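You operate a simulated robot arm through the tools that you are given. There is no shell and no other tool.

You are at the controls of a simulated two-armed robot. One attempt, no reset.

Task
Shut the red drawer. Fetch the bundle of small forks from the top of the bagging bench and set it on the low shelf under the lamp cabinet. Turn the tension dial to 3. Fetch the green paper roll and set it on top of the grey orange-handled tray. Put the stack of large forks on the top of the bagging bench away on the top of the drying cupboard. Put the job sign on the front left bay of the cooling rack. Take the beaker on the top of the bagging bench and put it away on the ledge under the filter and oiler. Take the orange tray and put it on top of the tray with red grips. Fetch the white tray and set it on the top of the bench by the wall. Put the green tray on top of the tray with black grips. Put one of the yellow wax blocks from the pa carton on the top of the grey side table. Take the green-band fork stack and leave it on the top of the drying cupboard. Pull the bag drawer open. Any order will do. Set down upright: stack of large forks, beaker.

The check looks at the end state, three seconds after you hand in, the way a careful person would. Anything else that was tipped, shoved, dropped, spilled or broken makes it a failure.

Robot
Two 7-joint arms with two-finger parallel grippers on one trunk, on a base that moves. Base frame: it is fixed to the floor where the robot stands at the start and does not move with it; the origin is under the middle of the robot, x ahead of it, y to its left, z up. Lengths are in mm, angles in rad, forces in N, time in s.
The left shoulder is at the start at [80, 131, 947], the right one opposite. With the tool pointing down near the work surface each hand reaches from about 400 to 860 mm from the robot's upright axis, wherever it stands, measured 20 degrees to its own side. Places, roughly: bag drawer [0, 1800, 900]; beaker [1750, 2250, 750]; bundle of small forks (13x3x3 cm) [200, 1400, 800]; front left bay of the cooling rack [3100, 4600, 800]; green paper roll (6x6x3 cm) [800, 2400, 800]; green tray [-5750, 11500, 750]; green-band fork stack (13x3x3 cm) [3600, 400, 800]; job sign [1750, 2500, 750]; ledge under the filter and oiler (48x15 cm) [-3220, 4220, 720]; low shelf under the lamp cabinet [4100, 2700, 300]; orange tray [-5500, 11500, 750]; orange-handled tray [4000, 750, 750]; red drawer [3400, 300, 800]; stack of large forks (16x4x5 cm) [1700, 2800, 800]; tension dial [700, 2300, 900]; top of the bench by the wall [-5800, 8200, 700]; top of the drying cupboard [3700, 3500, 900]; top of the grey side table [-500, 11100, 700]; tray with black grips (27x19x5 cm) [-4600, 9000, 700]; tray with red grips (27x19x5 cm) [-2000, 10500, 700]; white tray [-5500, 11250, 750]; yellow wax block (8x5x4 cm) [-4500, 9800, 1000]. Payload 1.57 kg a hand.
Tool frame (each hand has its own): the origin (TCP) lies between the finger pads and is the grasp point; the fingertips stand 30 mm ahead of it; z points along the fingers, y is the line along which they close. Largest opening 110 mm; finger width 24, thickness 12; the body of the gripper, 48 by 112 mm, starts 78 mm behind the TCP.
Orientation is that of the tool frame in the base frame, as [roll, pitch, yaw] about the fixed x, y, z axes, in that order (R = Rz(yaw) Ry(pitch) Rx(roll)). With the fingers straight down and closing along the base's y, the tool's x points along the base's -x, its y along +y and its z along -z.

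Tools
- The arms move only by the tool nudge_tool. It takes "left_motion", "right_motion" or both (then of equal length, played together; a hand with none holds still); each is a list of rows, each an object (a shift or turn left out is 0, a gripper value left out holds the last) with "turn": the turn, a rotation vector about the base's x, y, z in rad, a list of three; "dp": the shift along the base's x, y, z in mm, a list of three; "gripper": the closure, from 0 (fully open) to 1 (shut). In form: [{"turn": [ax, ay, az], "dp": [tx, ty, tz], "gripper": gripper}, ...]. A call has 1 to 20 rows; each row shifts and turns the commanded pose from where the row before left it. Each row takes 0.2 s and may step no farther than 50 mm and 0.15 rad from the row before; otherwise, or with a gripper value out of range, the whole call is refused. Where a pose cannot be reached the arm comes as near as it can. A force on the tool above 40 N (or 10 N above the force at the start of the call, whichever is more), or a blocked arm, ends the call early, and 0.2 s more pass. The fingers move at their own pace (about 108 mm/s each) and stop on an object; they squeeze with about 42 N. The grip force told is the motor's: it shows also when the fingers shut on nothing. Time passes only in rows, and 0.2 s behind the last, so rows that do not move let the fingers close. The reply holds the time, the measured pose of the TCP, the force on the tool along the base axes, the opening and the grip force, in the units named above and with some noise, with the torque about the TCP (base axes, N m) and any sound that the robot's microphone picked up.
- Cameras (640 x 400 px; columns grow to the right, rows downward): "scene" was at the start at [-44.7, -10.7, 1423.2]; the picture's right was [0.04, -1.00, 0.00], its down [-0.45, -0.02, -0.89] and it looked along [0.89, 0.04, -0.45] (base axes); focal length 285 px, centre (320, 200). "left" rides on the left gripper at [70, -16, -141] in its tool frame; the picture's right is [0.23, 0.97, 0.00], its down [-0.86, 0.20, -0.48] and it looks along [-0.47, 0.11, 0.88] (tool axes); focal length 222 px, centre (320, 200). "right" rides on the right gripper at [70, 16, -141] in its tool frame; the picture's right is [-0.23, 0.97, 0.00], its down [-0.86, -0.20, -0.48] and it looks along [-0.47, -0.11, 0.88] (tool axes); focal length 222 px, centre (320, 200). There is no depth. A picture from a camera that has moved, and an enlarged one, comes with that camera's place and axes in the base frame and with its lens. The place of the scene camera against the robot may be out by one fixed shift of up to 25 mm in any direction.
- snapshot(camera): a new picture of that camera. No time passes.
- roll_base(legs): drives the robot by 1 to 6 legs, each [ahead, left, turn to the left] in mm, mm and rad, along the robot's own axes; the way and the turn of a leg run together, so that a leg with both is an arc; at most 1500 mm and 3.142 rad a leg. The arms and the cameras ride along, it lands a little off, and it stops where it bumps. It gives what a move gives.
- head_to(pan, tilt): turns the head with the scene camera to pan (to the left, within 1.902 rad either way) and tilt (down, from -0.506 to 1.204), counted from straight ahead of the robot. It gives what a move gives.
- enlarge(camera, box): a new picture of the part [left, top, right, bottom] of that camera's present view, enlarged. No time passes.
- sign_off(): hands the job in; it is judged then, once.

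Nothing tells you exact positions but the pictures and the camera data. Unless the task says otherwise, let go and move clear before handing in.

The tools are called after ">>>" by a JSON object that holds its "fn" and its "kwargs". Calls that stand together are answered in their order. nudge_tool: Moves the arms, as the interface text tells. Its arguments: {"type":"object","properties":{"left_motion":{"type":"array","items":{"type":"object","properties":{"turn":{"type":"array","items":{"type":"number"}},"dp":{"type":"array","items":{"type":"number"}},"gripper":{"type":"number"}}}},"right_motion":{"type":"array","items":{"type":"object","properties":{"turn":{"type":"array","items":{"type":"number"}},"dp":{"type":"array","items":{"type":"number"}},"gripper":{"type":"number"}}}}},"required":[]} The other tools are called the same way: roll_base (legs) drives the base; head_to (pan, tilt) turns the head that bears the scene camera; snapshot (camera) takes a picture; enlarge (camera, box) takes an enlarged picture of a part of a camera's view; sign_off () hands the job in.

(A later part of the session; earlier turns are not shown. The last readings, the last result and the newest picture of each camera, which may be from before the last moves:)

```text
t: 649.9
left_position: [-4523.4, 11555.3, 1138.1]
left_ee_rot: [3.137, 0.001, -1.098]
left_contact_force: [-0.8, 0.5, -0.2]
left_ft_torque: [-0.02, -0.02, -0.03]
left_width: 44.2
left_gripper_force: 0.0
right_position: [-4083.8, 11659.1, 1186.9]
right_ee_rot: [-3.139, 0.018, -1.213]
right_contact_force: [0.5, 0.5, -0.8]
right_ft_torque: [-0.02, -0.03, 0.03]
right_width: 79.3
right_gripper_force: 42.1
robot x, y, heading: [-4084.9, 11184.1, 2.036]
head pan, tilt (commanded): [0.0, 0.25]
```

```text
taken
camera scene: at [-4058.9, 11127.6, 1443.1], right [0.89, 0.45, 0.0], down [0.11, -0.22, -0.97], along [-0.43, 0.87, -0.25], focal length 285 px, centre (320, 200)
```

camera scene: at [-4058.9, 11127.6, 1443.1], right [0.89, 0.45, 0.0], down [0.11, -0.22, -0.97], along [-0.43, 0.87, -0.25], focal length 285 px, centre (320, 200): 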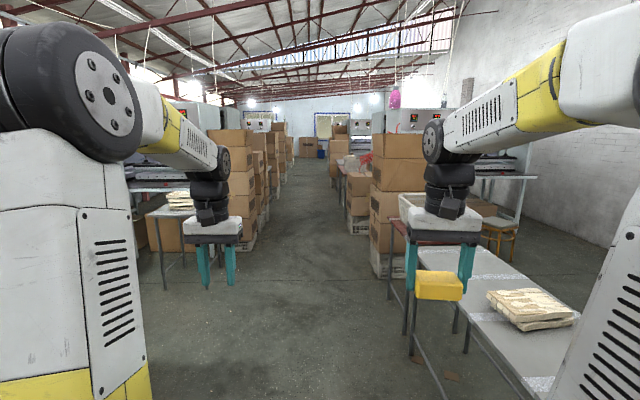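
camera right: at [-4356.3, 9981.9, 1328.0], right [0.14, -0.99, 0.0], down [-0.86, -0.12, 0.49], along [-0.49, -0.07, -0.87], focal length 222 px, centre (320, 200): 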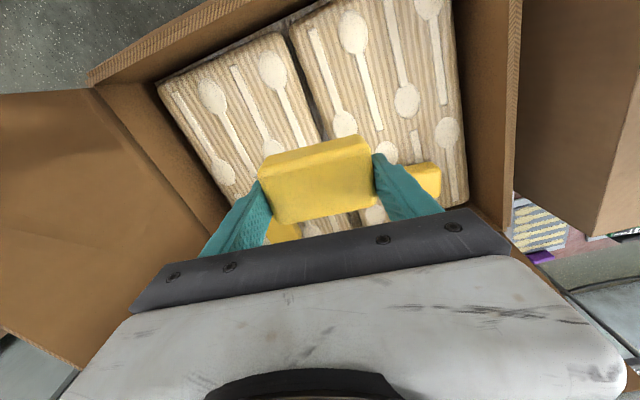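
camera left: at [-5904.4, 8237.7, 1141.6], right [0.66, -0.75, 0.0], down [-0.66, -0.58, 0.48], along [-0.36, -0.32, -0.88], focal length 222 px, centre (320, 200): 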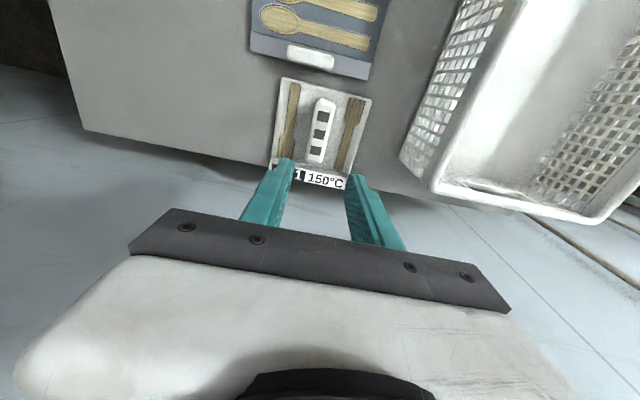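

>>> {"fn": "roll_base", "kwargs": {"legs": [[1000, 30, 0.02], [0, 0, 1.57]]}}

>>> {"fn": "snapshot", "kwargs": {"camera": "scene"}}

```text
t: 658.9
left_position: [-4944.7, 11648.3, 1138.9]
left_ee_rot: [3.136, 0.002, 0.431]
left_contact_force: [-0.3, 1.4, -0.1]
left_ft_torque: [-0.04, 0.04, 0.01]
left_width: 43.8
left_gripper_force: 0.0
right_position: [-5029.8, 12091.5, 1186.8]
right_ee_rot: [-3.138, 0.018, 0.315]
right_contact_force: [-0.3, -0.5, -0.9]
right_ft_torque: [-0.03, 0.01, 0.01]
right_width: 79.4
right_gripper_force: 42.2
robot x, y, heading: [-4553.4, 12071.8, -2.722]
head pan, tilt (commanded): [0.0, 0.25]
```

```text
taken
camera scene: at [-4509.2, 12075.1, 1443.2], right [-0.41, 0.91, 0.0], down [0.23, 0.1, -0.97], along [-0.88, -0.4, -0.25], focal length 285 px, centre (320, 200)
```

scene: 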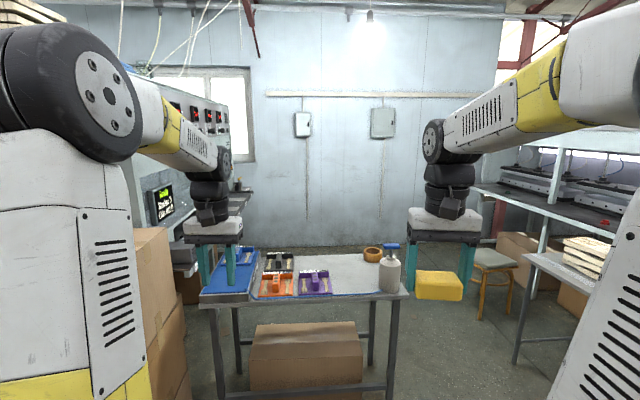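

>>> {"fn": "roll_base", "kwargs": {"legs": [[0, 0, 0.067], [540, 0, 0]]}}

>>> {"fn": "head_to", "kwargs": {"pan": 0.1, "tilt": 0.6}}

>>> {"fn": "snapshot", "kwargs": {"camera": "left"}}

>>> {"fn": "snapshot", "kwargs": {"camera": "scene"}}

```text
t: 662.4
left_position: [-5386.4, 11365.3, 1137.4]
left_ee_rot: [3.136, 0.0, 0.507]
left_contact_force: [-0.2, -0.5, -0.5]
left_ft_torque: [-0.03, 0.0, 0.03]
left_width: 44.2
left_gripper_force: 0.0
right_position: [-5506.5, 11799.6, 1185.7]
right_ee_rot: [-3.139, 0.019, 0.39]
right_contact_force: [-0.1, 0.1, -1.3]
right_ft_torque: [0.02, 0.03, 0.01]
right_width: 79.0
right_gripper_force: 41.8
robot x, y, heading: [-5030.8, 11816.0, -2.643]
head pan, tilt (commanded): [0.0, 0.25]
```

```text
t: 663.3
left_position: [-5387.2, 11362.7, 1138.1]
left_ee_rot: [3.137, 0.003, 0.506]
left_contact_force: [-0.1, 0.2, 0.3]
left_ft_torque: [-0.04, 0.04, -0.05]
left_width: 43.9
left_gripper_force: 0.1
right_position: [-5507.8, 11798.9, 1187.2]
right_ee_rot: [-3.136, 0.018, 0.389]
right_contact_force: [0.0, -0.2, -1.4]
right_ft_torque: [-0.03, -0.02, 0.0]
right_width: 79.1
right_gripper_force: 42.4
robot x, y, heading: [-5028.5, 11813.8, -2.638]
head pan, tilt (commanded): [0.099, 0.6]
```

```text
taken
camera left: at [-5334.0, 11411.9, 1278.9], right [0.67, -0.74, 0.0], down [-0.65, -0.59, 0.48], along [-0.35, -0.33, -0.88], focal length 222 px, centre (320, 200)
```

left: 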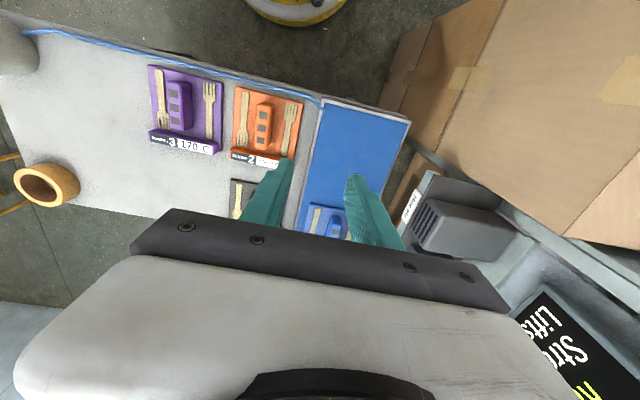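

```text
taken
camera scene: at [-4977.7, 11817.5, 1411.0], right [-0.56, 0.83, 0.0], down [0.47, 0.32, -0.83], along [-0.68, -0.46, -0.56], focal length 285 px, centre (320, 200)
```

scene: 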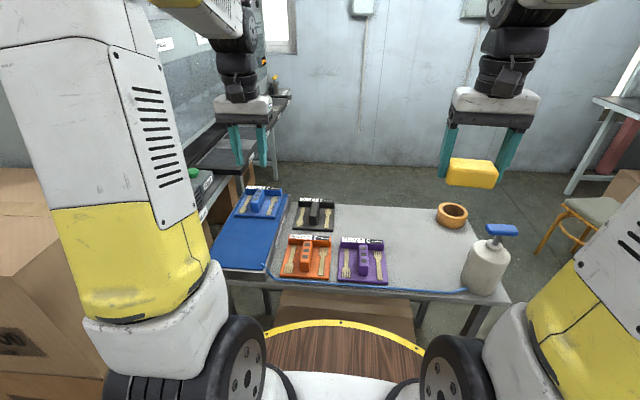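

>>> {"fn": "nudge_tool", "kwargs": {"left_motion": [{"dp": [-31, 25, 0], "gripper": 0.45}, {"dp": [-31, 25, -10]}, {"dp": [-31, 24, -25]}, {"dp": [0, 0, -45]}, {"dp": [0, 0, -45]}, {"dp": [0, 0, -45]}, {"dp": [0, 0, -45]}, {"dp": [0, 0, -40]}, {}]}}

>>> {"fn": "snapshot", "kwargs": {"camera": "left"}}

```text
t: 665.3
left_position: [-5481.7, 11437.4, 881.3]
left_ee_rot: [3.138, 0.001, 0.505]
left_contact_force: [0.2, 1.1, 0.5]
left_ft_torque: [0.0, 0.02, 0.0]
left_width: 60.6
left_gripper_force: 0.1
right_position: [-5505.9, 11799.0, 1185.0]
right_ee_rot: [-3.139, 0.019, 0.391]
right_contact_force: [0.4, -0.1, -0.6]
right_ft_torque: [0.01, 0.04, 0.0]
right_width: 79.4
right_gripper_force: 41.8
robot x, y, heading: [-5032.5, 11816.3, -2.641]
head pan, tilt (commanded): [0.099, 0.6]
```

```text
taken
camera left: at [-5428.8, 11484.4, 1022.6], right [0.67, -0.74, 0.0], down [-0.65, -0.59, 0.48], along [-0.35, -0.33, -0.88], focal length 222 px, centre (320, 200)
```

left: 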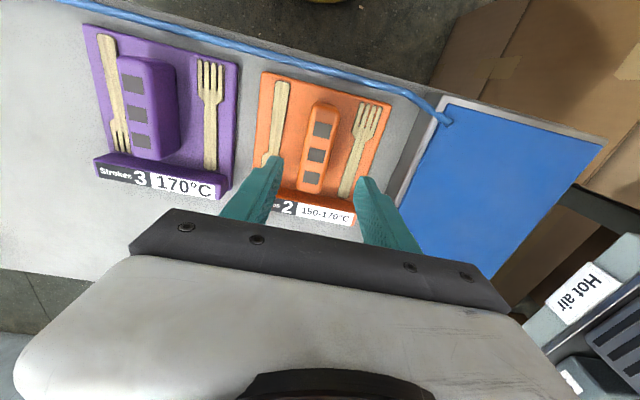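

>>> {"fn": "nudge_tool", "kwargs": {"left_motion": [{"dp": [0, 0, -30], "gripper": 0.52}, {"dp": [0, 0, -30]}, {"dp": [0, 0, -25]}, {"dp": [0, 0, -6]}, {}]}}

>>> {"fn": "snapshot", "kwargs": {"camera": "left"}}

```text
t: 666.5
left_position: [-5481.8, 11437.4, 790.8]
left_ee_rot: [3.137, 0.002, 0.505]
left_contact_force: [-0.7, 0.2, -0.3]
left_ft_torque: [-0.01, -0.04, -0.02]
left_width: 52.8
left_gripper_force: 0.1
right_position: [-5505.3, 11798.9, 1186.0]
right_ee_rot: [-3.139, 0.017, 0.392]
right_contact_force: [-0.5, -0.3, -0.9]
right_ft_torque: [0.0, 0.01, 0.01]
right_width: 79.2
right_gripper_force: 41.9
robot x, y, heading: [-5030.4, 11814.7, -2.644]
head pan, tilt (commanded): [0.099, 0.6]
```

```text
taken
camera left: at [-5428.9, 11484.6, 932.1], right [0.67, -0.74, 0.0], down [-0.65, -0.59, 0.48], along [-0.35, -0.33, -0.88], focal length 222 px, centre (320, 200)
```

left: 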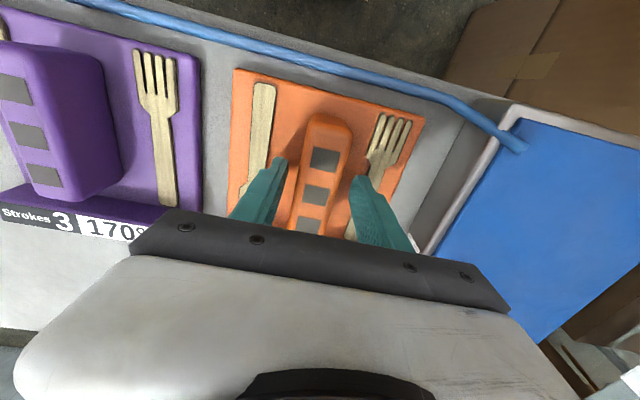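

Bar is between the fingers. Lowering a few more millimetres, gripping and lifting.

>>> {"fn": "nudge_tool", "kwargs": {"left_motion": [{"dp": [0, 0, -6]}, {"gripper": 0.7}, {"gripper": 1.0}, {}, {}, {}]}}

>>> {"fn": "nudge_tool", "kwargs": {"left_motion": [{"dp": [0, 0, 10]}, {"dp": [0, 0, 20]}, {"dp": [0, 0, 30]}, {"dp": [0, 0, 40]}, {"dp": [0, 0, 45]}, {"dp": [0, 0, 45]}, {"dp": [0, 0, 40]}, {}]}}

>>> {"fn": "snapshot", "kwargs": {"camera": "left"}}

>>> {"fn": "snapshot", "kwargs": {"camera": "scene"}}

```text
t: 667.9
left_position: [-5481.5, 11437.3, 784.5]
left_ee_rot: [3.136, 0.003, 0.506]
left_contact_force: [-0.3, 1.7, 2.4]
left_ft_torque: [0.38, 0.35, -0.15]
left_width: 30.0
left_gripper_force: 39.0
right_position: [-5506.7, 11799.6, 1185.7]
right_ee_rot: [-3.138, 0.016, 0.39]
right_contact_force: [-0.2, 0.5, -0.8]
right_ft_torque: [-0.03, -0.02, 0.0]
right_width: 79.1
right_gripper_force: 42.1
robot x, y, heading: [-5029.9, 11815.1, -2.639]
head pan, tilt (commanded): [0.099, 0.6]
```

```text
t: 669.7
left_position: [-5479.6, 11438.6, 1016.7]
left_ee_rot: [3.137, 0.002, 0.505]
left_contact_force: [0.6, 0.9, -2.7]
left_ft_torque: [0.04, -0.05, -0.01]
left_width: 29.5
left_gripper_force: 38.9
right_position: [-5506.0, 11799.2, 1186.6]
right_ee_rot: [-3.137, 0.018, 0.39]
right_contact_force: [0.6, -0.1, -1.1]
right_ft_torque: [-0.02, 0.0, 0.01]
right_width: 79.6
right_gripper_force: 41.7
robot x, y, heading: [-5035.2, 11814.5, -2.643]
head pan, tilt (commanded): [0.099, 0.6]
```

```text
taken
camera left: at [-5426.4, 11486.7, 1157.3], right [0.67, -0.74, 0.01], down [-0.65, -0.59, 0.48], along [-0.35, -0.33, -0.88], focal length 222 px, centre (320, 200)
```

left: 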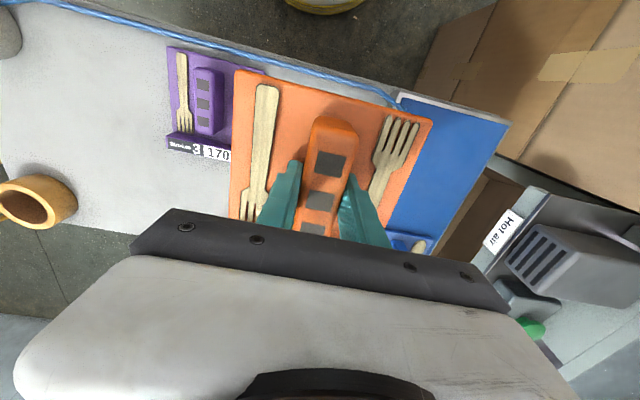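

```text
taken
camera scene: at [-4977.7, 11817.4, 1410.9], right [-0.56, 0.83, 0.0], down [0.47, 0.32, -0.82], along [-0.68, -0.46, -0.57], focal length 285 px, centre (320, 200)
```

scene: 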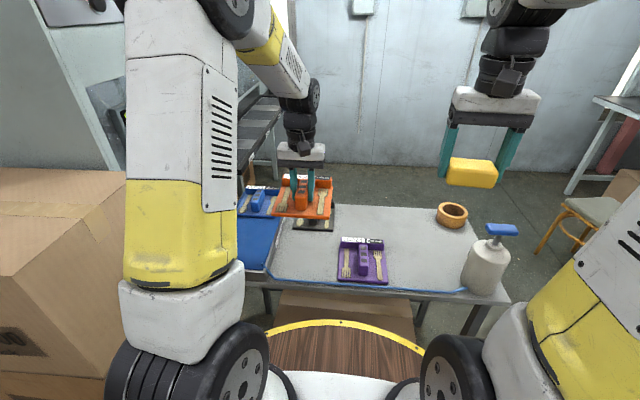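

Orange tray and wax block are both in hand. Now back to the aisle, turn round and head down toward the right-hand side area.

>>> {"fn": "roll_base", "kwargs": {"legs": [[-520, 0, 0], [0, 0, 1.55]]}}

>>> {"fn": "head_to", "kwargs": {"pan": 0.0, "tilt": 0.25}}

>>> {"fn": "snapshot", "kwargs": {"camera": "scene"}}

```text
t: 676.4
left_position: [-4214.3, 11601.6, 1016.4]
left_ee_rot: [3.136, 0.002, 2.037]
left_contact_force: [-0.4, 1.4, -3.0]
left_ft_torque: [0.08, 0.03, -0.02]
left_width: 29.8
left_gripper_force: 38.6
right_position: [-4576.0, 11588.1, 1187.0]
right_ee_rot: [-3.138, 0.016, 1.923]
right_contact_force: [0.0, 0.5, -0.5]
right_ft_torque: [-0.01, -0.02, -0.02]
right_width: 79.3
right_gripper_force: 42.1
robot x, y, heading: [-4572.2, 12066.3, -1.114]
head pan, tilt (commanded): [0.099, 0.6]
```

```text
t: 677.3
left_position: [-4214.3, 11601.6, 1016.6]
left_ee_rot: [3.137, 0.0, 2.037]
left_contact_force: [-0.4, 0.9, -3.9]
left_ft_torque: [0.06, 0.04, -0.01]
left_width: 29.9
left_gripper_force: 39.0
right_position: [-4576.8, 11588.6, 1187.1]
right_ee_rot: [-3.138, 0.018, 1.921]
right_contact_force: [0.1, 0.2, -1.7]
right_ft_torque: [-0.01, -0.01, 0.01]
right_width: 79.0
right_gripper_force: 42.3
robot x, y, heading: [-4572.7, 12065.4, -1.112]
head pan, tilt (commanded): [0.0, 0.25]
```

```text
taken
camera scene: at [-4590.5, 12091.1, 1443.1], right [-0.9, -0.44, 0.0], down [-0.11, 0.22, -0.97], along [0.43, -0.87, -0.25], focal length 285 px, centre (320, 200)
```

scene: 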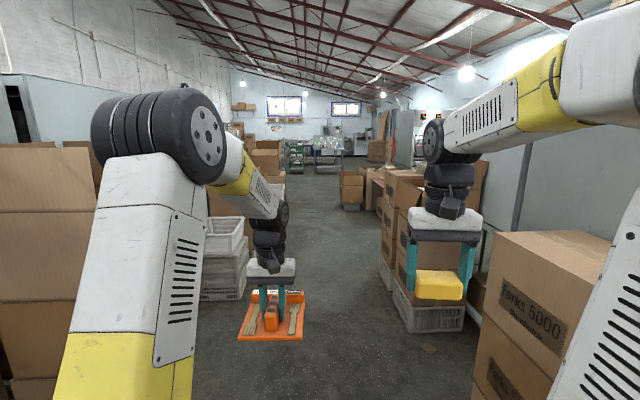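

>>> {"fn": "roll_base", "kwargs": {"legs": [[0, 0, 0.03], [1350, 0, 0]]}}

>>> {"fn": "snapshot", "kwargs": {"camera": "scene"}}

```text
t: 684.4
left_position: [-3545.5, 10432.1, 1015.9]
left_ee_rot: [3.138, 0.003, 2.089]
left_contact_force: [0.0, 0.7, -3.6]
left_ft_torque: [0.09, 0.05, 0.0]
left_width: 29.6
left_gripper_force: 38.9
right_position: [-3905.5, 10399.7, 1186.0]
right_ee_rot: [-3.139, 0.018, 1.973]
right_contact_force: [0.1, 0.7, -1.4]
right_ft_torque: [-0.05, 0.01, -0.01]
right_width: 79.5
right_gripper_force: 42.0
robot x, y, heading: [-3923.8, 10874.5, -1.06]
head pan, tilt (commanded): [0.0, 0.25]
```

```text
taken
camera scene: at [-3945.6, 10901.1, 1443.2], right [-0.87, -0.49, 0.0], down [-0.12, 0.22, -0.97], along [0.47, -0.85, -0.25], focal length 285 px, centre (320, 200)
```

scene: 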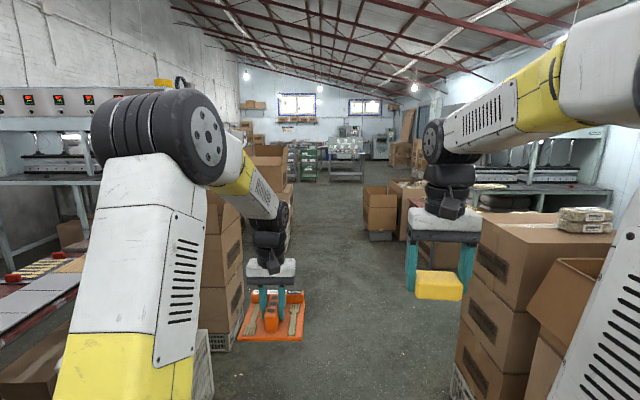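

I can see the red-grip tray on a table to the left ahead. I'll drive further and look for an approach.

>>> {"fn": "roll_base", "kwargs": {"legs": [[1150, -20, -0.02]]}}

>>> {"fn": "head_to", "kwargs": {"pan": 1.1, "tilt": 0.35}}

>>> {"fn": "snapshot", "kwargs": {"camera": "scene"}}

>>> {"fn": "head_to", "kwargs": {"pan": 1.8, "tilt": 0.35}}

>>> {"fn": "snapshot", "kwargs": {"camera": "scene"}}

```text
t: 690.2
left_position: [-3032.4, 9404.9, 1015.7]
left_ee_rot: [3.135, 0.002, 2.059]
left_contact_force: [0.2, -0.7, -4.3]
left_ft_torque: [0.06, 0.07, -0.02]
left_width: 29.6
left_gripper_force: 38.9
right_position: [-3392.0, 9383.2, 1185.5]
right_ee_rot: [-3.139, 0.016, 1.944]
right_contact_force: [0.3, 0.0, -1.6]
right_ft_torque: [-0.01, 0.02, 0.01]
right_width: 79.6
right_gripper_force: 42.1
robot x, y, heading: [-3401.8, 9856.8, -1.088]
head pan, tilt (commanded): [0.0, 0.25]
```

```text
t: 691.6
left_position: [-3032.6, 9404.7, 1015.7]
left_ee_rot: [3.136, 0.002, 2.06]
left_contact_force: [-1.2, -0.2, -3.5]
left_ft_torque: [0.08, 0.05, -0.03]
left_width: 29.6
left_gripper_force: 39.5
right_position: [-3393.9, 9382.9, 1185.7]
right_ee_rot: [-3.137, 0.017, 1.944]
right_contact_force: [-0.2, -0.4, -1.7]
right_ft_torque: [0.0, -0.01, 0.01]
right_width: 79.3
right_gripper_force: 41.7
robot x, y, heading: [-3399.5, 9862.3, -1.094]
head pan, tilt (commanded): [1.1, 0.351]
```

```text
taken
camera scene: at [-3369.0, 9968.9, 1433.7], right [0.01, -1.0, 0.0], down [-0.34, 0.0, -0.94], along [0.94, 0.01, -0.34], focal length 285 px, centre (320, 200)
```

scene: 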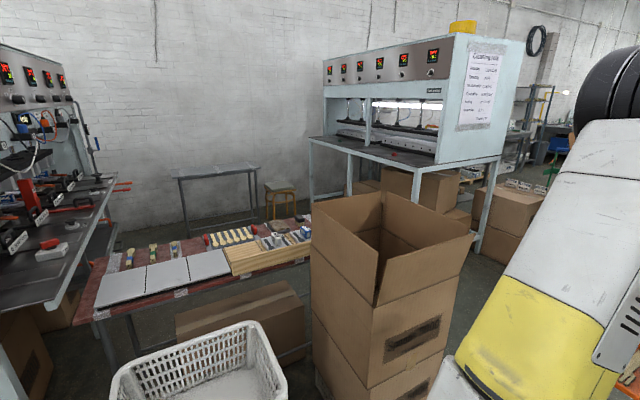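

```text
t: 692.6
left_position: [-3031.8, 9405.4, 1015.3]
left_ee_rot: [3.135, 0.002, 2.06]
left_contact_force: [0.0, 0.0, -2.6]
left_ft_torque: [0.1, 0.03, 0.02]
left_width: 29.7
left_gripper_force: 39.0
right_position: [-3392.7, 9384.7, 1186.0]
right_ee_rot: [-3.137, 0.017, 1.943]
right_contact_force: [-0.1, -0.7, -1.5]
right_ft_torque: [0.02, -0.01, 0.01]
right_width: 79.2
right_gripper_force: 42.2
robot x, y, heading: [-3402.4, 9857.9, -1.091]
head pan, tilt (commanded): [1.799, 0.351]
```

```text
taken
camera scene: at [-3391.4, 10028.6, 1433.7], right [0.65, -0.76, 0.0], down [-0.26, -0.22, -0.94], along [0.71, 0.61, -0.34], focal length 285 px, centre (320, 200)
```

scene: 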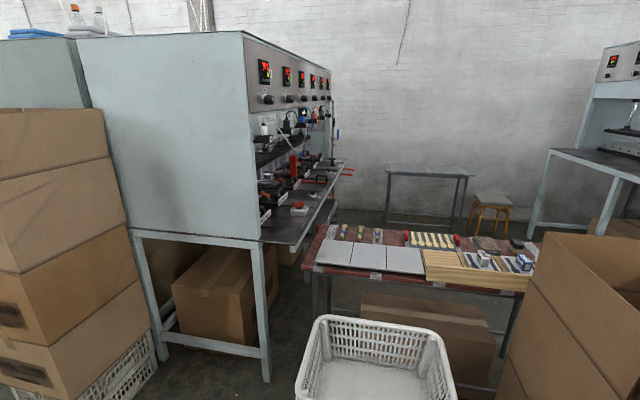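

>>> {"fn": "enlarge", "kwargs": {"camera": "scene", "box": [290, 150, 560, 320]}}

```text
2.35 times, centred on (425, 235) of scene
camera zoom: at [-3391.4, 10028.6, 1433.7], right [0.65, -0.76, 0.0], down [-0.26, -0.22, -0.94], along [0.71, 0.61, -0.34], focal length 671 px, centre (73, 118)
```

zoom: 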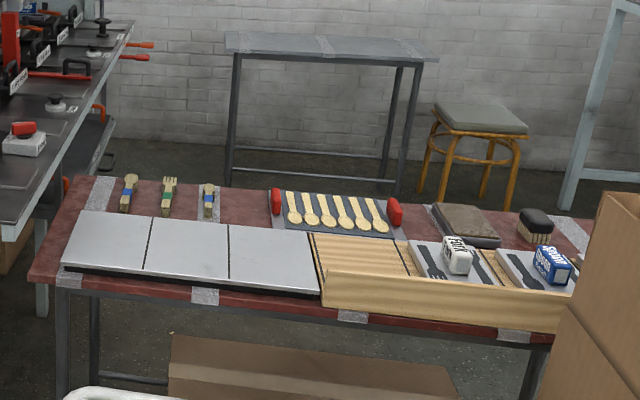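

The red-grip tray is at the back of that table; cartons block this side, so I should approach from behind the table (wall side). I'll drive further down and look for the passage.

>>> {"fn": "roll_base", "kwargs": {"legs": [[1250, 0, 0.005]]}}

>>> {"fn": "head_to", "kwargs": {"pan": 1.4, "tilt": 0.3}}

>>> {"fn": "snapshot", "kwargs": {"camera": "scene"}}

>>> {"fn": "head_to", "kwargs": {"pan": 0.9, "tilt": 0.3}}

>>> {"fn": "snapshot", "kwargs": {"camera": "scene"}}

```text
t: 699.0
left_position: [-2477.8, 8265.8, 1016.3]
left_ee_rot: [3.137, 0.002, 2.03]
left_contact_force: [-0.1, -0.6, -2.0]
left_ft_torque: [0.06, 0.05, -0.03]
left_width: 29.9
left_gripper_force: 39.0
right_position: [-2838.9, 8253.8, 1186.0]
right_ee_rot: [-3.137, 0.017, 1.915]
right_contact_force: [-0.4, -0.8, -2.0]
right_ft_torque: [0.01, -0.02, 0.0]
right_width: 79.1
right_gripper_force: 42.3
robot x, y, heading: [-2829.1, 8729.8, -1.12]
head pan, tilt (commanded): [1.799, 0.351]
```

```text
t: 699.9
left_position: [-2478.7, 8264.8, 1015.0]
left_ee_rot: [3.136, 0.002, 2.028]
left_contact_force: [-0.9, -0.1, -3.3]
left_ft_torque: [0.1, 0.01, -0.01]
left_width: 29.8
left_gripper_force: 39.2
right_position: [-2840.3, 8253.5, 1185.8]
right_ee_rot: [-3.137, 0.017, 1.912]
right_contact_force: [-0.3, 0.1, -0.9]
right_ft_torque: [0.01, 0.01, 0.02]
right_width: 79.0
right_gripper_force: 41.6
robot x, y, heading: [-2835.7, 8728.8, -1.114]
head pan, tilt (commanded): [1.4, 0.3]
```

```text
taken
camera scene: at [-2800.4, 8866.8, 1438.4], right [0.28, -0.96, 0.0], down [-0.28, -0.08, -0.96], along [0.92, 0.27, -0.3], focal length 285 px, centre (320, 200)
```

scene: 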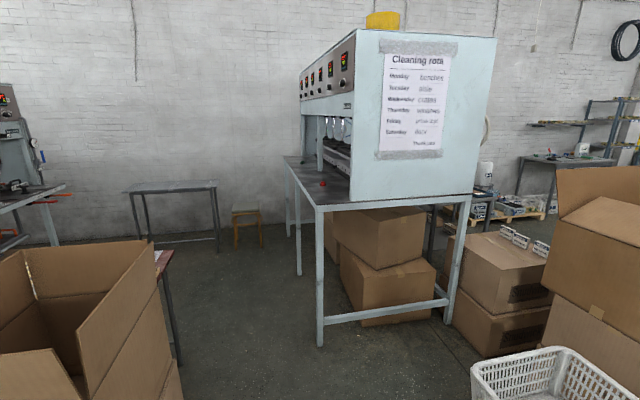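

```text
t: 700.8
left_position: [-2478.0, 8265.1, 1016.2]
left_ee_rot: [3.138, 0.003, 2.03]
left_contact_force: [-0.2, -0.4, -3.2]
left_ft_torque: [0.08, 0.04, 0.02]
left_width: 29.6
left_gripper_force: 39.6
right_position: [-2839.1, 8255.0, 1186.0]
right_ee_rot: [-3.137, 0.017, 1.915]
right_contact_force: [0.2, 0.1, -1.2]
right_ft_torque: [-0.01, 0.0, -0.03]
right_width: 79.1
right_gripper_force: 42.2
robot x, y, heading: [-2828.7, 8729.2, -1.123]
head pan, tilt (commanded): [0.901, 0.3]
```

```text
taken
camera scene: at [-2799.0, 8820.7, 1438.4], right [-0.22, -0.98, 0.0], down [-0.29, 0.06, -0.96], along [0.93, -0.21, -0.3], focal length 285 px, centre (320, 200)
```

scene: 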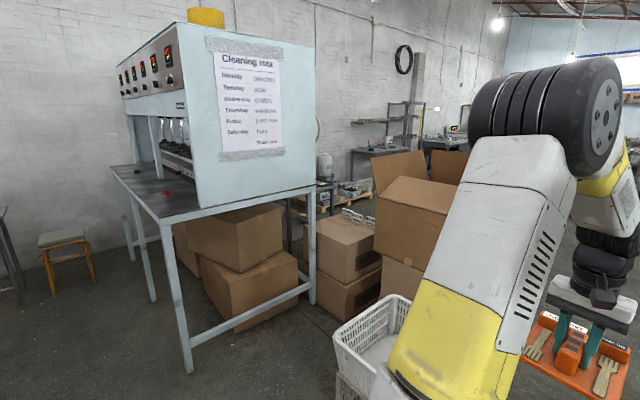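

The passage runs between the carton/red table end (v≈8600) and the next machine. I'll tuck the right hand in (lower, further forward), turn left to face that way, and go in carefully.

>>> {"fn": "nudge_tool", "kwargs": {"right_motion": [{"dp": [20, -35, -15]}, {"dp": [20, -35, -15]}, {"dp": [20, -35, -20]}, {"dp": [0, -25, -25]}, {"dp": [0, 0, -20]}, {}]}}

>>> {"fn": "roll_base", "kwargs": {"legs": [[0, 0, 1.6]]}}

>>> {"fn": "head_to", "kwargs": {"pan": 0.0, "tilt": 0.4}}

>>> {"fn": "snapshot", "kwargs": {"camera": "scene"}}

```text
t: 702.2
left_position: [-2476.8, 8265.1, 1015.7]
left_ee_rot: [3.137, 0.001, 2.029]
left_contact_force: [-0.4, 1.0, -2.7]
left_ft_torque: [0.08, 0.04, 0.0]
left_width: 30.0
left_gripper_force: 39.4
right_position: [-2781.1, 8127.4, 1088.4]
right_ee_rot: [-3.138, 0.017, 1.915]
right_contact_force: [-0.9, 1.1, -1.8]
right_ft_torque: [-0.04, -0.03, 0.04]
right_width: 79.1
right_gripper_force: 41.6
robot x, y, heading: [-2835.4, 8732.5, -1.119]
head pan, tilt (commanded): [0.901, 0.3]
```

```text
t: 706.5
left_position: [-2383.7, 9103.9, 1015.7]
left_ee_rot: [3.137, 0.002, -2.641]
left_contact_force: [-0.9, 0.6, -4.1]
left_ft_torque: [-0.07, 0.1, -0.02]
left_width: 29.5
left_gripper_force: 39.2
right_position: [-2233.4, 8807.4, 1089.9]
right_ee_rot: [-3.138, 0.018, -2.756]
right_contact_force: [-0.3, -0.4, -2.0]
right_ft_torque: [-0.04, 0.0, -0.01]
right_width: 79.4
right_gripper_force: 42.1
robot x, y, heading: [-2833.4, 8729.1, 0.491]
head pan, tilt (commanded): [0.901, 0.3]
```

```text
t: 707.7
left_position: [-2383.7, 9104.1, 1016.4]
left_ee_rot: [3.137, 0.002, -2.64]
left_contact_force: [-1.0, 0.0, -2.9]
left_ft_torque: [-0.05, 0.06, 0.01]
left_width: 29.5
left_gripper_force: 40.0
right_position: [-2233.1, 8805.9, 1090.0]
right_ee_rot: [-3.138, 0.017, -2.755]
right_contact_force: [-0.6, 0.7, -1.9]
right_ft_torque: [0.03, -0.01, 0.02]
right_width: 79.0
right_gripper_force: 41.4
robot x, y, heading: [-2833.8, 8730.7, 0.493]
head pan, tilt (commanded): [0.0, 0.4]
```

```text
taken
camera scene: at [-2870.6, 8693.1, 1429.2], right [0.47, -0.88, 0.0], down [-0.34, -0.18, -0.92], along [0.81, 0.44, -0.39], focal length 285 px, centre (320, 200)
```

scene: 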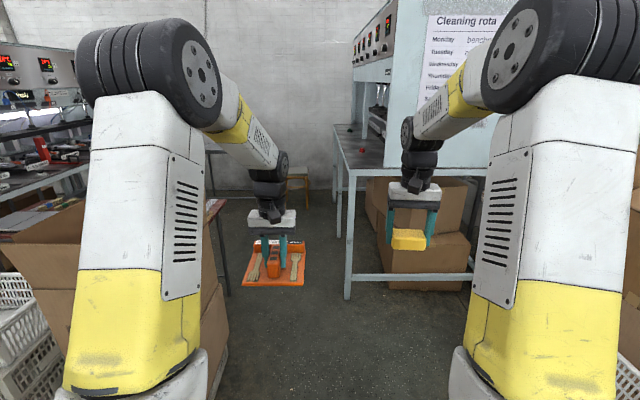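

The gap is tight for my right elbow, so I'll pass through with the body turned ~0.5 rad to the left, which pulls the elbow away from the machine. First raise the left hand for clearance over the carton flaps.

>>> {"fn": "nudge_tool", "kwargs": {"left_motion": [{"dp": [0, 0, 30]}, {"dp": [0, 0, 35]}, {"dp": [0, 0, 35]}, {"dp": [0, 0, 35]}, {}]}}

>>> {"fn": "roll_base", "kwargs": {"legs": [[0, 0, 0.5]]}}

>>> {"fn": "head_to", "kwargs": {"pan": -0.5, "tilt": 0.5}}

>>> {"fn": "snapshot", "kwargs": {"camera": "scene"}}

```text
t: 708.9
left_position: [-2381.2, 9102.6, 1152.7]
left_ee_rot: [3.138, -0.001, -2.642]
left_contact_force: [0.4, -0.2, -2.5]
left_ft_torque: [-0.09, 0.05, 0.02]
left_width: 29.6
left_gripper_force: 39.2
right_position: [-2232.7, 8806.8, 1088.5]
right_ee_rot: [-3.137, 0.019, -2.756]
right_contact_force: [-0.3, 0.2, -2.6]
right_ft_torque: [-0.01, 0.02, 0.02]
right_width: 79.2
right_gripper_force: 42.1
robot x, y, heading: [-2829.4, 8730.3, 0.495]
head pan, tilt (commanded): [0.0, 0.4]
```

```text
t: 710.7
left_position: [-2611.2, 9270.5, 1153.0]
left_ee_rot: [3.137, 0.002, -2.148]
left_contact_force: [0.4, -0.6, -3.2]
left_ft_torque: [-0.06, 0.03, 0.03]
left_width: 29.8
left_gripper_force: 39.2
right_position: [-2340.9, 9082.7, 1088.4]
right_ee_rot: [-3.139, 0.018, -2.261]
right_contact_force: [1.2, -0.2, -0.6]
right_ft_torque: [0.01, -0.01, 0.01]
right_width: 79.6
right_gripper_force: 42.0
robot x, y, heading: [-2832.0, 8728.0, 0.989]
head pan, tilt (commanded): [0.0, 0.4]
```

```text
t: 711.7
left_position: [-2611.2, 9271.3, 1152.3]
left_ee_rot: [3.136, -0.001, -2.147]
left_contact_force: [0.6, 0.0, -3.3]
left_ft_torque: [-0.08, 0.02, 0.0]
left_width: 29.9
left_gripper_force: 38.6
right_position: [-2341.6, 9082.3, 1088.9]
right_ee_rot: [-3.139, 0.017, -2.261]
right_contact_force: [-0.2, 0.1, -2.3]
right_ft_torque: [-0.02, -0.03, -0.02]
right_width: 79.2
right_gripper_force: 42.1
robot x, y, heading: [-2834.1, 8729.3, 0.981]
head pan, tilt (commanded): [-0.499, 0.499]
```

```text
taken
camera scene: at [-2825.9, 8641.5, 1420.0], right [0.47, -0.88, 0.0], down [-0.42, -0.22, -0.88], along [0.78, 0.41, -0.48], focal length 285 px, centre (320, 200)
```

scene: 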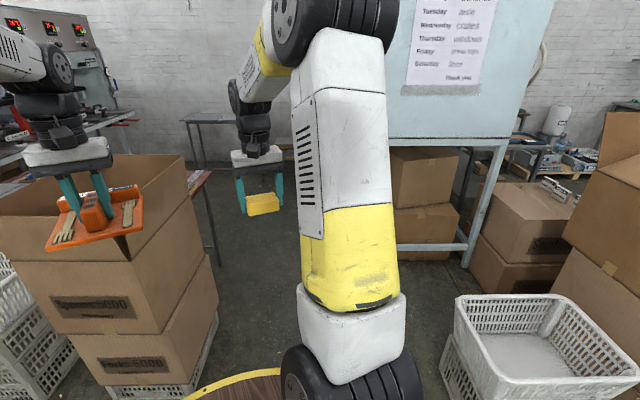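

>>> {"fn": "roll_base", "kwargs": {"legs": [[450, -40, 0]]}}

>>> {"fn": "snapshot", "kwargs": {"camera": "scene"}}

```text
t: 714.4
left_position: [-2328.9, 9631.4, 1151.9]
left_ee_rot: [3.138, 0.002, -2.143]
left_contact_force: [0.1, -0.5, -3.1]
left_ft_torque: [-0.06, 0.04, 0.0]
left_width: 30.0
left_gripper_force: 38.9
right_position: [-2057.5, 9442.7, 1088.9]
right_ee_rot: [-3.138, 0.018, -2.259]
right_contact_force: [-0.9, -0.1, -1.0]
right_ft_torque: [-0.02, -0.01, 0.04]
right_width: 78.7
right_gripper_force: 42.6
robot x, y, heading: [-2546.8, 9089.2, 0.993]
head pan, tilt (commanded): [-0.499, 0.499]
```

```text
taken
camera scene: at [-2541.1, 9000.4, 1420.0], right [0.47, -0.88, 0.0], down [-0.42, -0.23, -0.88], along [0.77, 0.41, -0.48], focal length 285 px, centre (320, 200)
```

scene: 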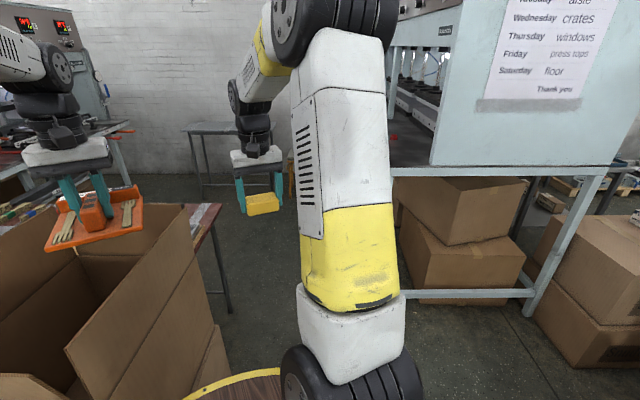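

>>> {"fn": "roll_base", "kwargs": {"legs": [[525, -291, 0]]}}

>>> {"fn": "snapshot", "kwargs": {"camera": "scene"}}

```text
t: 717.8
left_position: [-1783.5, 9910.8, 1151.4]
left_ee_rot: [3.137, 0.001, -2.153]
left_contact_force: [0.5, -0.2, -4.1]
left_ft_torque: [-0.06, 0.07, -0.01]
left_width: 29.5
left_gripper_force: 39.0
right_position: [-1515.4, 9720.3, 1090.0]
right_ee_rot: [-3.138, 0.018, -2.269]
right_contact_force: [-0.7, 0.2, -1.0]
right_ft_torque: [-0.02, -0.02, 0.01]
right_width: 79.4
right_gripper_force: 42.2
robot x, y, heading: [-2010.7, 9367.9, 0.977]
head pan, tilt (commanded): [-0.499, 0.499]
```

```text
taken
camera scene: at [-2001.8, 9281.8, 1420.0], right [0.46, -0.89, 0.0], down [-0.42, -0.22, -0.88], along [0.78, 0.41, -0.48], focal length 285 px, centre (320, 200)
```

scene: 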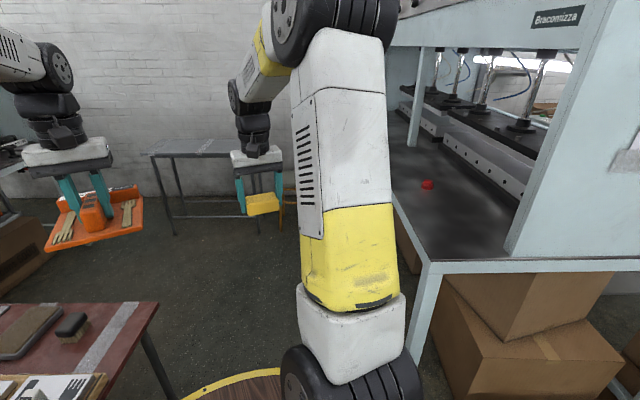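

>>> {"fn": "roll_base", "kwargs": {"legs": [[529, -275, 0]]}}

>>> {"fn": "snapshot", "kwargs": {"camera": "scene"}}

```text
t: 721.2
left_position: [-1262.9, 10195.7, 1152.7]
left_ee_rot: [3.138, 0.0, -2.15]
left_contact_force: [-0.6, 0.3, -2.8]
left_ft_torque: [-0.04, 0.05, -0.02]
left_width: 29.8
left_gripper_force: 39.6
right_position: [-992.7, 10007.1, 1089.9]
right_ee_rot: [-3.139, 0.017, -2.266]
right_contact_force: [0.0, -0.2, -1.7]
right_ft_torque: [0.0, -0.03, 0.01]
right_width: 79.4
right_gripper_force: 41.6
robot x, y, heading: [-1486.0, 9654.6, 0.98]
head pan, tilt (commanded): [-0.499, 0.499]
```

```text
taken
camera scene: at [-1478.4, 9566.9, 1420.0], right [0.47, -0.88, 0.0], down [-0.42, -0.22, -0.88], along [0.78, 0.41, -0.48], focal length 285 px, centre (320, 200)
```

scene: 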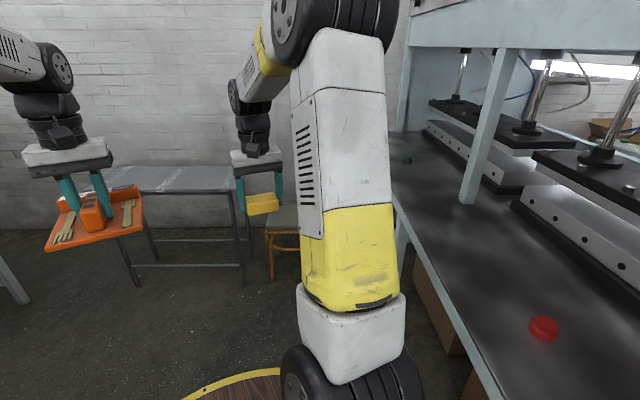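

Through the narrow part. Moving on behind the red table, then squaring up to the side table.

>>> {"fn": "roll_base", "kwargs": {"legs": [[390, -210, 0], [330, 610, 0]]}}

>>> {"fn": "roll_base", "kwargs": {"legs": [[0, 0, -0.5]]}}

>>> {"fn": "head_to", "kwargs": {"pan": 0.0, "tilt": 0.5}}

>>> {"fn": "snapshot", "kwargs": {"camera": "scene"}}

```text
t: 727.3
left_position: [-1187.6, 11002.8, 1152.1]
left_ee_rot: [3.137, 0.0, -2.168]
left_contact_force: [-0.2, -0.3, -3.2]
left_ft_torque: [-0.07, 0.04, 0.0]
left_width: 29.5
left_gripper_force: 38.8
right_position: [-921.4, 10808.0, 1088.8]
right_ee_rot: [-3.138, 0.017, -2.283]
right_contact_force: [0.4, 0.1, -0.3]
right_ft_torque: [-0.01, -0.03, 0.0]
right_width: 79.1
right_gripper_force: 41.8
robot x, y, heading: [-1417.9, 10466.4, 0.967]
head pan, tilt (commanded): [-0.499, 0.499]
```

```text
t: 729.2
left_position: [-948.4, 10813.3, 1152.4]
left_ee_rot: [3.137, 0.0, -2.694]
left_contact_force: [0.8, -0.1, -3.0]
left_ft_torque: [-0.02, 0.11, -0.03]
left_width: 29.7
left_gripper_force: 39.3
right_position: [-816.8, 10512.5, 1089.8]
right_ee_rot: [-3.139, 0.018, -2.81]
right_contact_force: [0.5, -0.2, -0.5]
right_ft_torque: [-0.04, -0.01, 0.0]
right_width: 79.4
right_gripper_force: 41.9
robot x, y, heading: [-1418.0, 10463.3, 0.436]
head pan, tilt (commanded): [-0.499, 0.499]
```

```text
t: 730.1
left_position: [-949.4, 10812.8, 1151.6]
left_ee_rot: [3.136, -0.001, -2.692]
left_contact_force: [0.5, -0.2, -3.2]
left_ft_torque: [-0.01, 0.08, -0.02]
left_width: 29.8
left_gripper_force: 38.7
right_position: [-815.5, 10513.1, 1089.7]
right_ee_rot: [-3.137, 0.018, -2.808]
right_contact_force: [1.3, -0.7, -1.0]
right_ft_torque: [-0.01, -0.02, 0.03]
right_width: 79.2
right_gripper_force: 42.3
robot x, y, heading: [-1417.0, 10467.2, 0.442]
head pan, tilt (commanded): [0.0, 0.499]
```

```text
taken
camera scene: at [-1459.8, 10430.1, 1420.0], right [0.43, -0.9, 0.0], down [-0.43, -0.2, -0.88], along [0.79, 0.37, -0.48], focal length 285 px, centre (320, 200)
```

scene: 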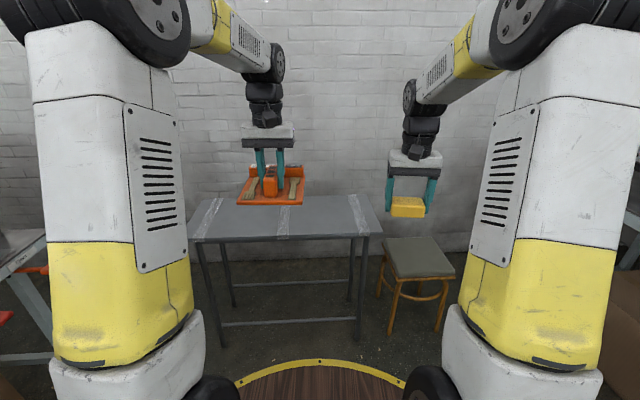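

The empty grey side table is ahead. I'll square up and approach so the right hand can set the wax block on it.

>>> {"fn": "roll_base", "kwargs": {"legs": [[0, 0, 0.046], [0, 90, 0], [430, 0, 0]]}}

>>> {"fn": "snapshot", "kwargs": {"camera": "scene"}}

>>> {"fn": "snapshot", "kwargs": {"camera": "right"}}

```text
t: 733.9
left_position: [-615.9, 11119.0, 1153.0]
left_ee_rot: [3.136, 0.0, -2.653]
left_contact_force: [0.4, 0.1, -3.0]
left_ft_torque: [-0.01, 0.08, 0.0]
left_width: 29.6
left_gripper_force: 39.2
right_position: [-470.6, 10822.4, 1089.5]
right_ee_rot: [-3.138, 0.017, -2.771]
right_contact_force: [-0.6, 0.4, -0.9]
right_ft_torque: [0.02, 0.01, 0.02]
right_width: 79.2
right_gripper_force: 41.9
robot x, y, heading: [-1074.1, 10755.3, 0.481]
head pan, tilt (commanded): [0.0, 0.499]
```

```text
taken
camera scene: at [-1112.1, 10715.0, 1420.0], right [0.46, -0.89, 0.0], down [-0.42, -0.22, -0.88], along [0.78, 0.41, -0.48], focal length 285 px, centre (320, 200)
```

scene: 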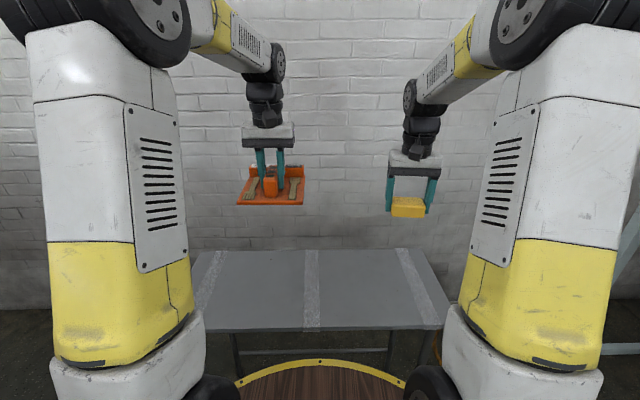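

```text
taken
camera right: at [-546.1, 10810.3, 1230.3], right [-0.14, 0.99, 0.0], down [0.86, 0.12, 0.49], along [0.49, 0.07, -0.87], focal length 222 px, centre (320, 200)
```

right: 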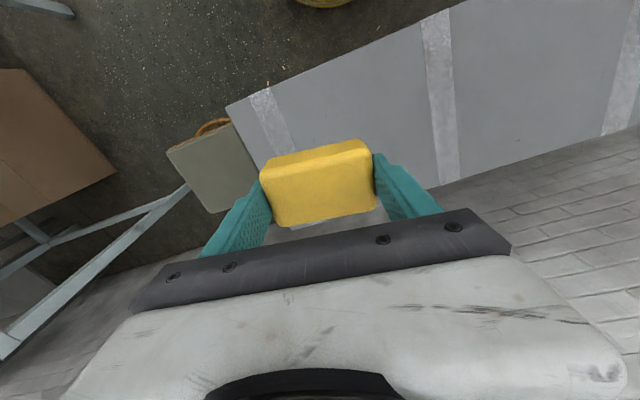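

The spot under the right hand is well inside the table top. I'll extend a bit and lower the wax block.

>>> {"fn": "nudge_tool", "kwargs": {"right_motion": [{"dp": [26, 14, -10]}, {"dp": [26, 14, -20]}, {"dp": [0, 0, -45]}, {"dp": [0, 0, -45]}, {"dp": [0, 0, -45]}, {"dp": [0, 0, -45]}, {"dp": [0, 0, -40]}, {}]}}

>>> {"fn": "snapshot", "kwargs": {"camera": "right"}}

>>> {"fn": "snapshot", "kwargs": {"camera": "scene"}}

```text
t: 735.7
left_position: [-616.4, 11118.7, 1152.3]
left_ee_rot: [3.136, -0.001, -2.653]
left_contact_force: [0.5, 0.7, -4.1]
left_ft_torque: [-0.03, 0.09, -0.01]
left_width: 29.7
left_gripper_force: 39.3
right_position: [-420.9, 10851.7, 838.1]
right_ee_rot: [-3.139, 0.018, -2.77]
right_contact_force: [0.3, -0.5, -1.6]
right_ft_torque: [0.02, -0.01, 0.0]
right_width: 79.0
right_gripper_force: 42.6
robot x, y, heading: [-1073.1, 10751.6, 0.481]
head pan, tilt (commanded): [0.0, 0.499]
```

```text
taken
camera right: at [-494.3, 10839.1, 978.2], right [-0.14, 0.99, 0.0], down [0.86, 0.12, 0.49], along [0.49, 0.07, -0.87], focal length 222 px, centre (320, 200)
```

right: 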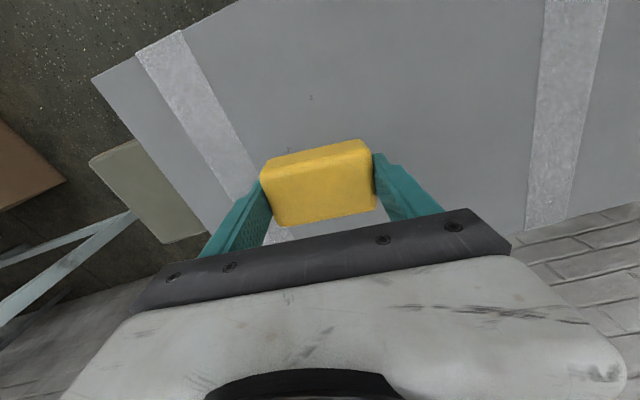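

```text
taken
camera scene: at [-1112.0, 10715.1, 1420.0], right [0.46, -0.89, 0.0], down [-0.42, -0.22, -0.88], along [0.78, 0.41, -0.48], focal length 285 px, centre (320, 200)
```

scene: 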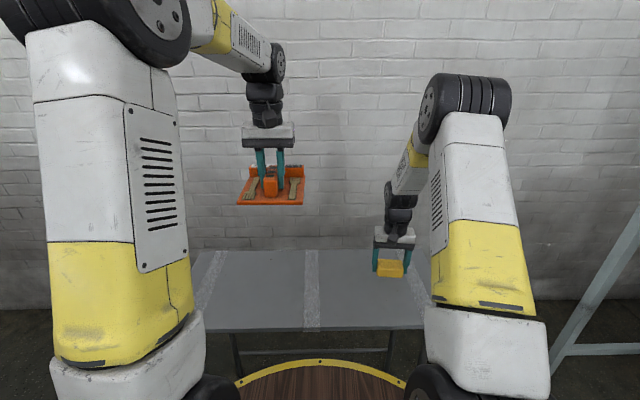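

>>> {"fn": "nudge_tool", "kwargs": {"right_motion": [{"dp": [0, 0, -20]}, {"dp": [0, 0, -15]}, {"dp": [0, 0, -8]}, {}]}}

>>> {"fn": "nudge_tool", "kwargs": {"right_motion": [{"dp": [0, 0, -6]}, {"dp": [0, 0, -5]}, {}]}}

```text
t: 736.7
left_position: [-616.0, 11118.3, 1153.0]
left_ee_rot: [3.137, 0.0, -2.654]
left_contact_force: [0.7, 0.0, -3.7]
left_ft_torque: [-0.04, 0.06, 0.0]
left_width: 29.8
left_gripper_force: 39.1
right_position: [-419.3, 10849.9, 797.1]
right_ee_rot: [-3.138, 0.017, -2.768]
right_contact_force: [1.2, 0.1, -0.9]
right_ft_torque: [-0.01, 0.0, -0.01]
right_width: 79.1
right_gripper_force: 42.2
robot x, y, heading: [-1071.9, 10751.6, 0.479]
head pan, tilt (commanded): [0.0, 0.499]
```

```text
t: 737.5
left_position: [-616.2, 11118.0, 1153.2]
left_ee_rot: [3.136, 0.0, -2.653]
left_contact_force: [0.0, 0.2, -3.3]
left_ft_torque: [-0.05, 0.06, -0.01]
left_width: 29.9
left_gripper_force: 38.9
right_position: [-418.9, 10849.6, 787.0]
right_ee_rot: [-3.137, 0.018, -2.768]
right_contact_force: [1.1, -0.3, -0.9]
right_ft_torque: [0.0, -0.02, -0.02]
right_width: 79.3
right_gripper_force: 41.9
robot x, y, heading: [-1070.9, 10754.2, 0.484]
head pan, tilt (commanded): [0.0, 0.499]
```

>>> {"fn": "nudge_tool", "kwargs": {"right_motion": [{"dp": [0, 0, -5]}, {"dp": [0, 0, -4]}, {}]}}

>>> {"fn": "nudge_tool", "kwargs": {"right_motion": [{"dp": [0, 0, -4]}, {}]}}

```text
t: 738.3
left_position: [-616.3, 11118.3, 1151.7]
left_ee_rot: [3.137, 0.0, -2.653]
left_contact_force: [-0.3, -0.6, -1.9]
left_ft_torque: [-0.04, 0.08, -0.02]
left_width: 29.6
left_gripper_force: 39.3
right_position: [-421.1, 10848.9, 778.1]
right_ee_rot: [-3.138, 0.018, -2.769]
right_contact_force: [-0.4, -0.4, -0.7]
right_ft_torque: [0.02, 0.01, -0.02]
right_width: 79.2
right_gripper_force: 42.1
robot x, y, heading: [-1070.7, 10754.7, 0.477]
head pan, tilt (commanded): [0.0, 0.499]
```

```text
t: 738.9
left_position: [-616.7, 11118.8, 1151.2]
left_ee_rot: [3.136, 0.0, -2.654]
left_contact_force: [-0.4, -0.7, -2.1]
left_ft_torque: [-0.04, 0.1, 0.01]
left_width: 29.4
left_gripper_force: 39.5
right_position: [-420.5, 10850.6, 774.1]
right_ee_rot: [-3.139, 0.018, -2.77]
right_contact_force: [-3.7, -2.0, 14.0]
right_ft_torque: [0.31, 0.69, 0.19]
right_width: 79.1
right_gripper_force: 42.2
robot x, y, heading: [-1072.2, 10753.7, 0.48]
head pan, tilt (commanded): [0.0, 0.499]
```

Contact at TCP z≈774. Releasing and lifting the right hand.

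>>> {"fn": "nudge_tool", "kwargs": {"right_motion": [{"dp": [0, 0, 0.5]}, {"gripper": 0.2}, {"gripper": 0.05}, {}, {"dp": [0, 0, 10]}, {"dp": [0, 0, 30]}, {"dp": [0, 0, 45]}, {"dp": [0, 0, 45]}, {"dp": [0, 0, 45]}, {"dp": [0, 0, 45]}, {"dp": [0, 0, 40]}, {}]}}

>>> {"fn": "snapshot", "kwargs": {"camera": "right"}}

>>> {"fn": "snapshot", "kwargs": {"camera": "scene"}}

```text
t: 741.5
left_position: [-615.9, 11119.0, 1152.5]
left_ee_rot: [3.137, 0.0, -2.653]
left_contact_force: [0.3, -0.4, -2.8]
left_ft_torque: [-0.02, 0.09, -0.01]
left_width: 29.6
left_gripper_force: 39.3
right_position: [-418.1, 10849.7, 1033.4]
right_ee_rot: [-3.138, 0.018, -2.767]
right_contact_force: [0.1, -0.2, 0.3]
right_ft_torque: [0.06, 0.01, 0.01]
right_width: 104.5
right_gripper_force: 0.0
robot x, y, heading: [-1073.1, 10752.6, 0.481]
head pan, tilt (commanded): [0.0, 0.499]
```

```text
taken
camera right: at [-493.4, 10838.2, 1174.9], right [-0.14, 0.99, 0.0], down [0.86, 0.12, 0.49], along [0.49, 0.07, -0.87], focal length 222 px, centre (320, 200)
```

right: 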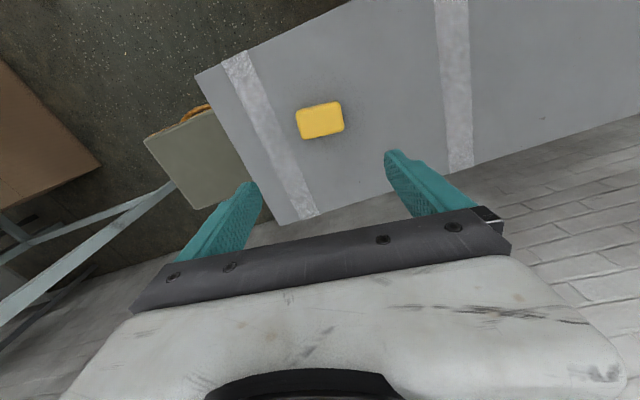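

```text
taken
camera scene: at [-1112.1, 10715.1, 1420.0], right [0.46, -0.89, 0.0], down [-0.42, -0.22, -0.88], along [0.78, 0.41, -0.48], focal length 285 px, centre (320, 200)
```

scene: 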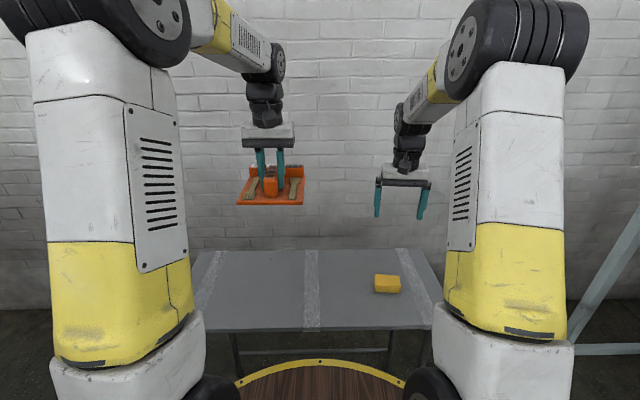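

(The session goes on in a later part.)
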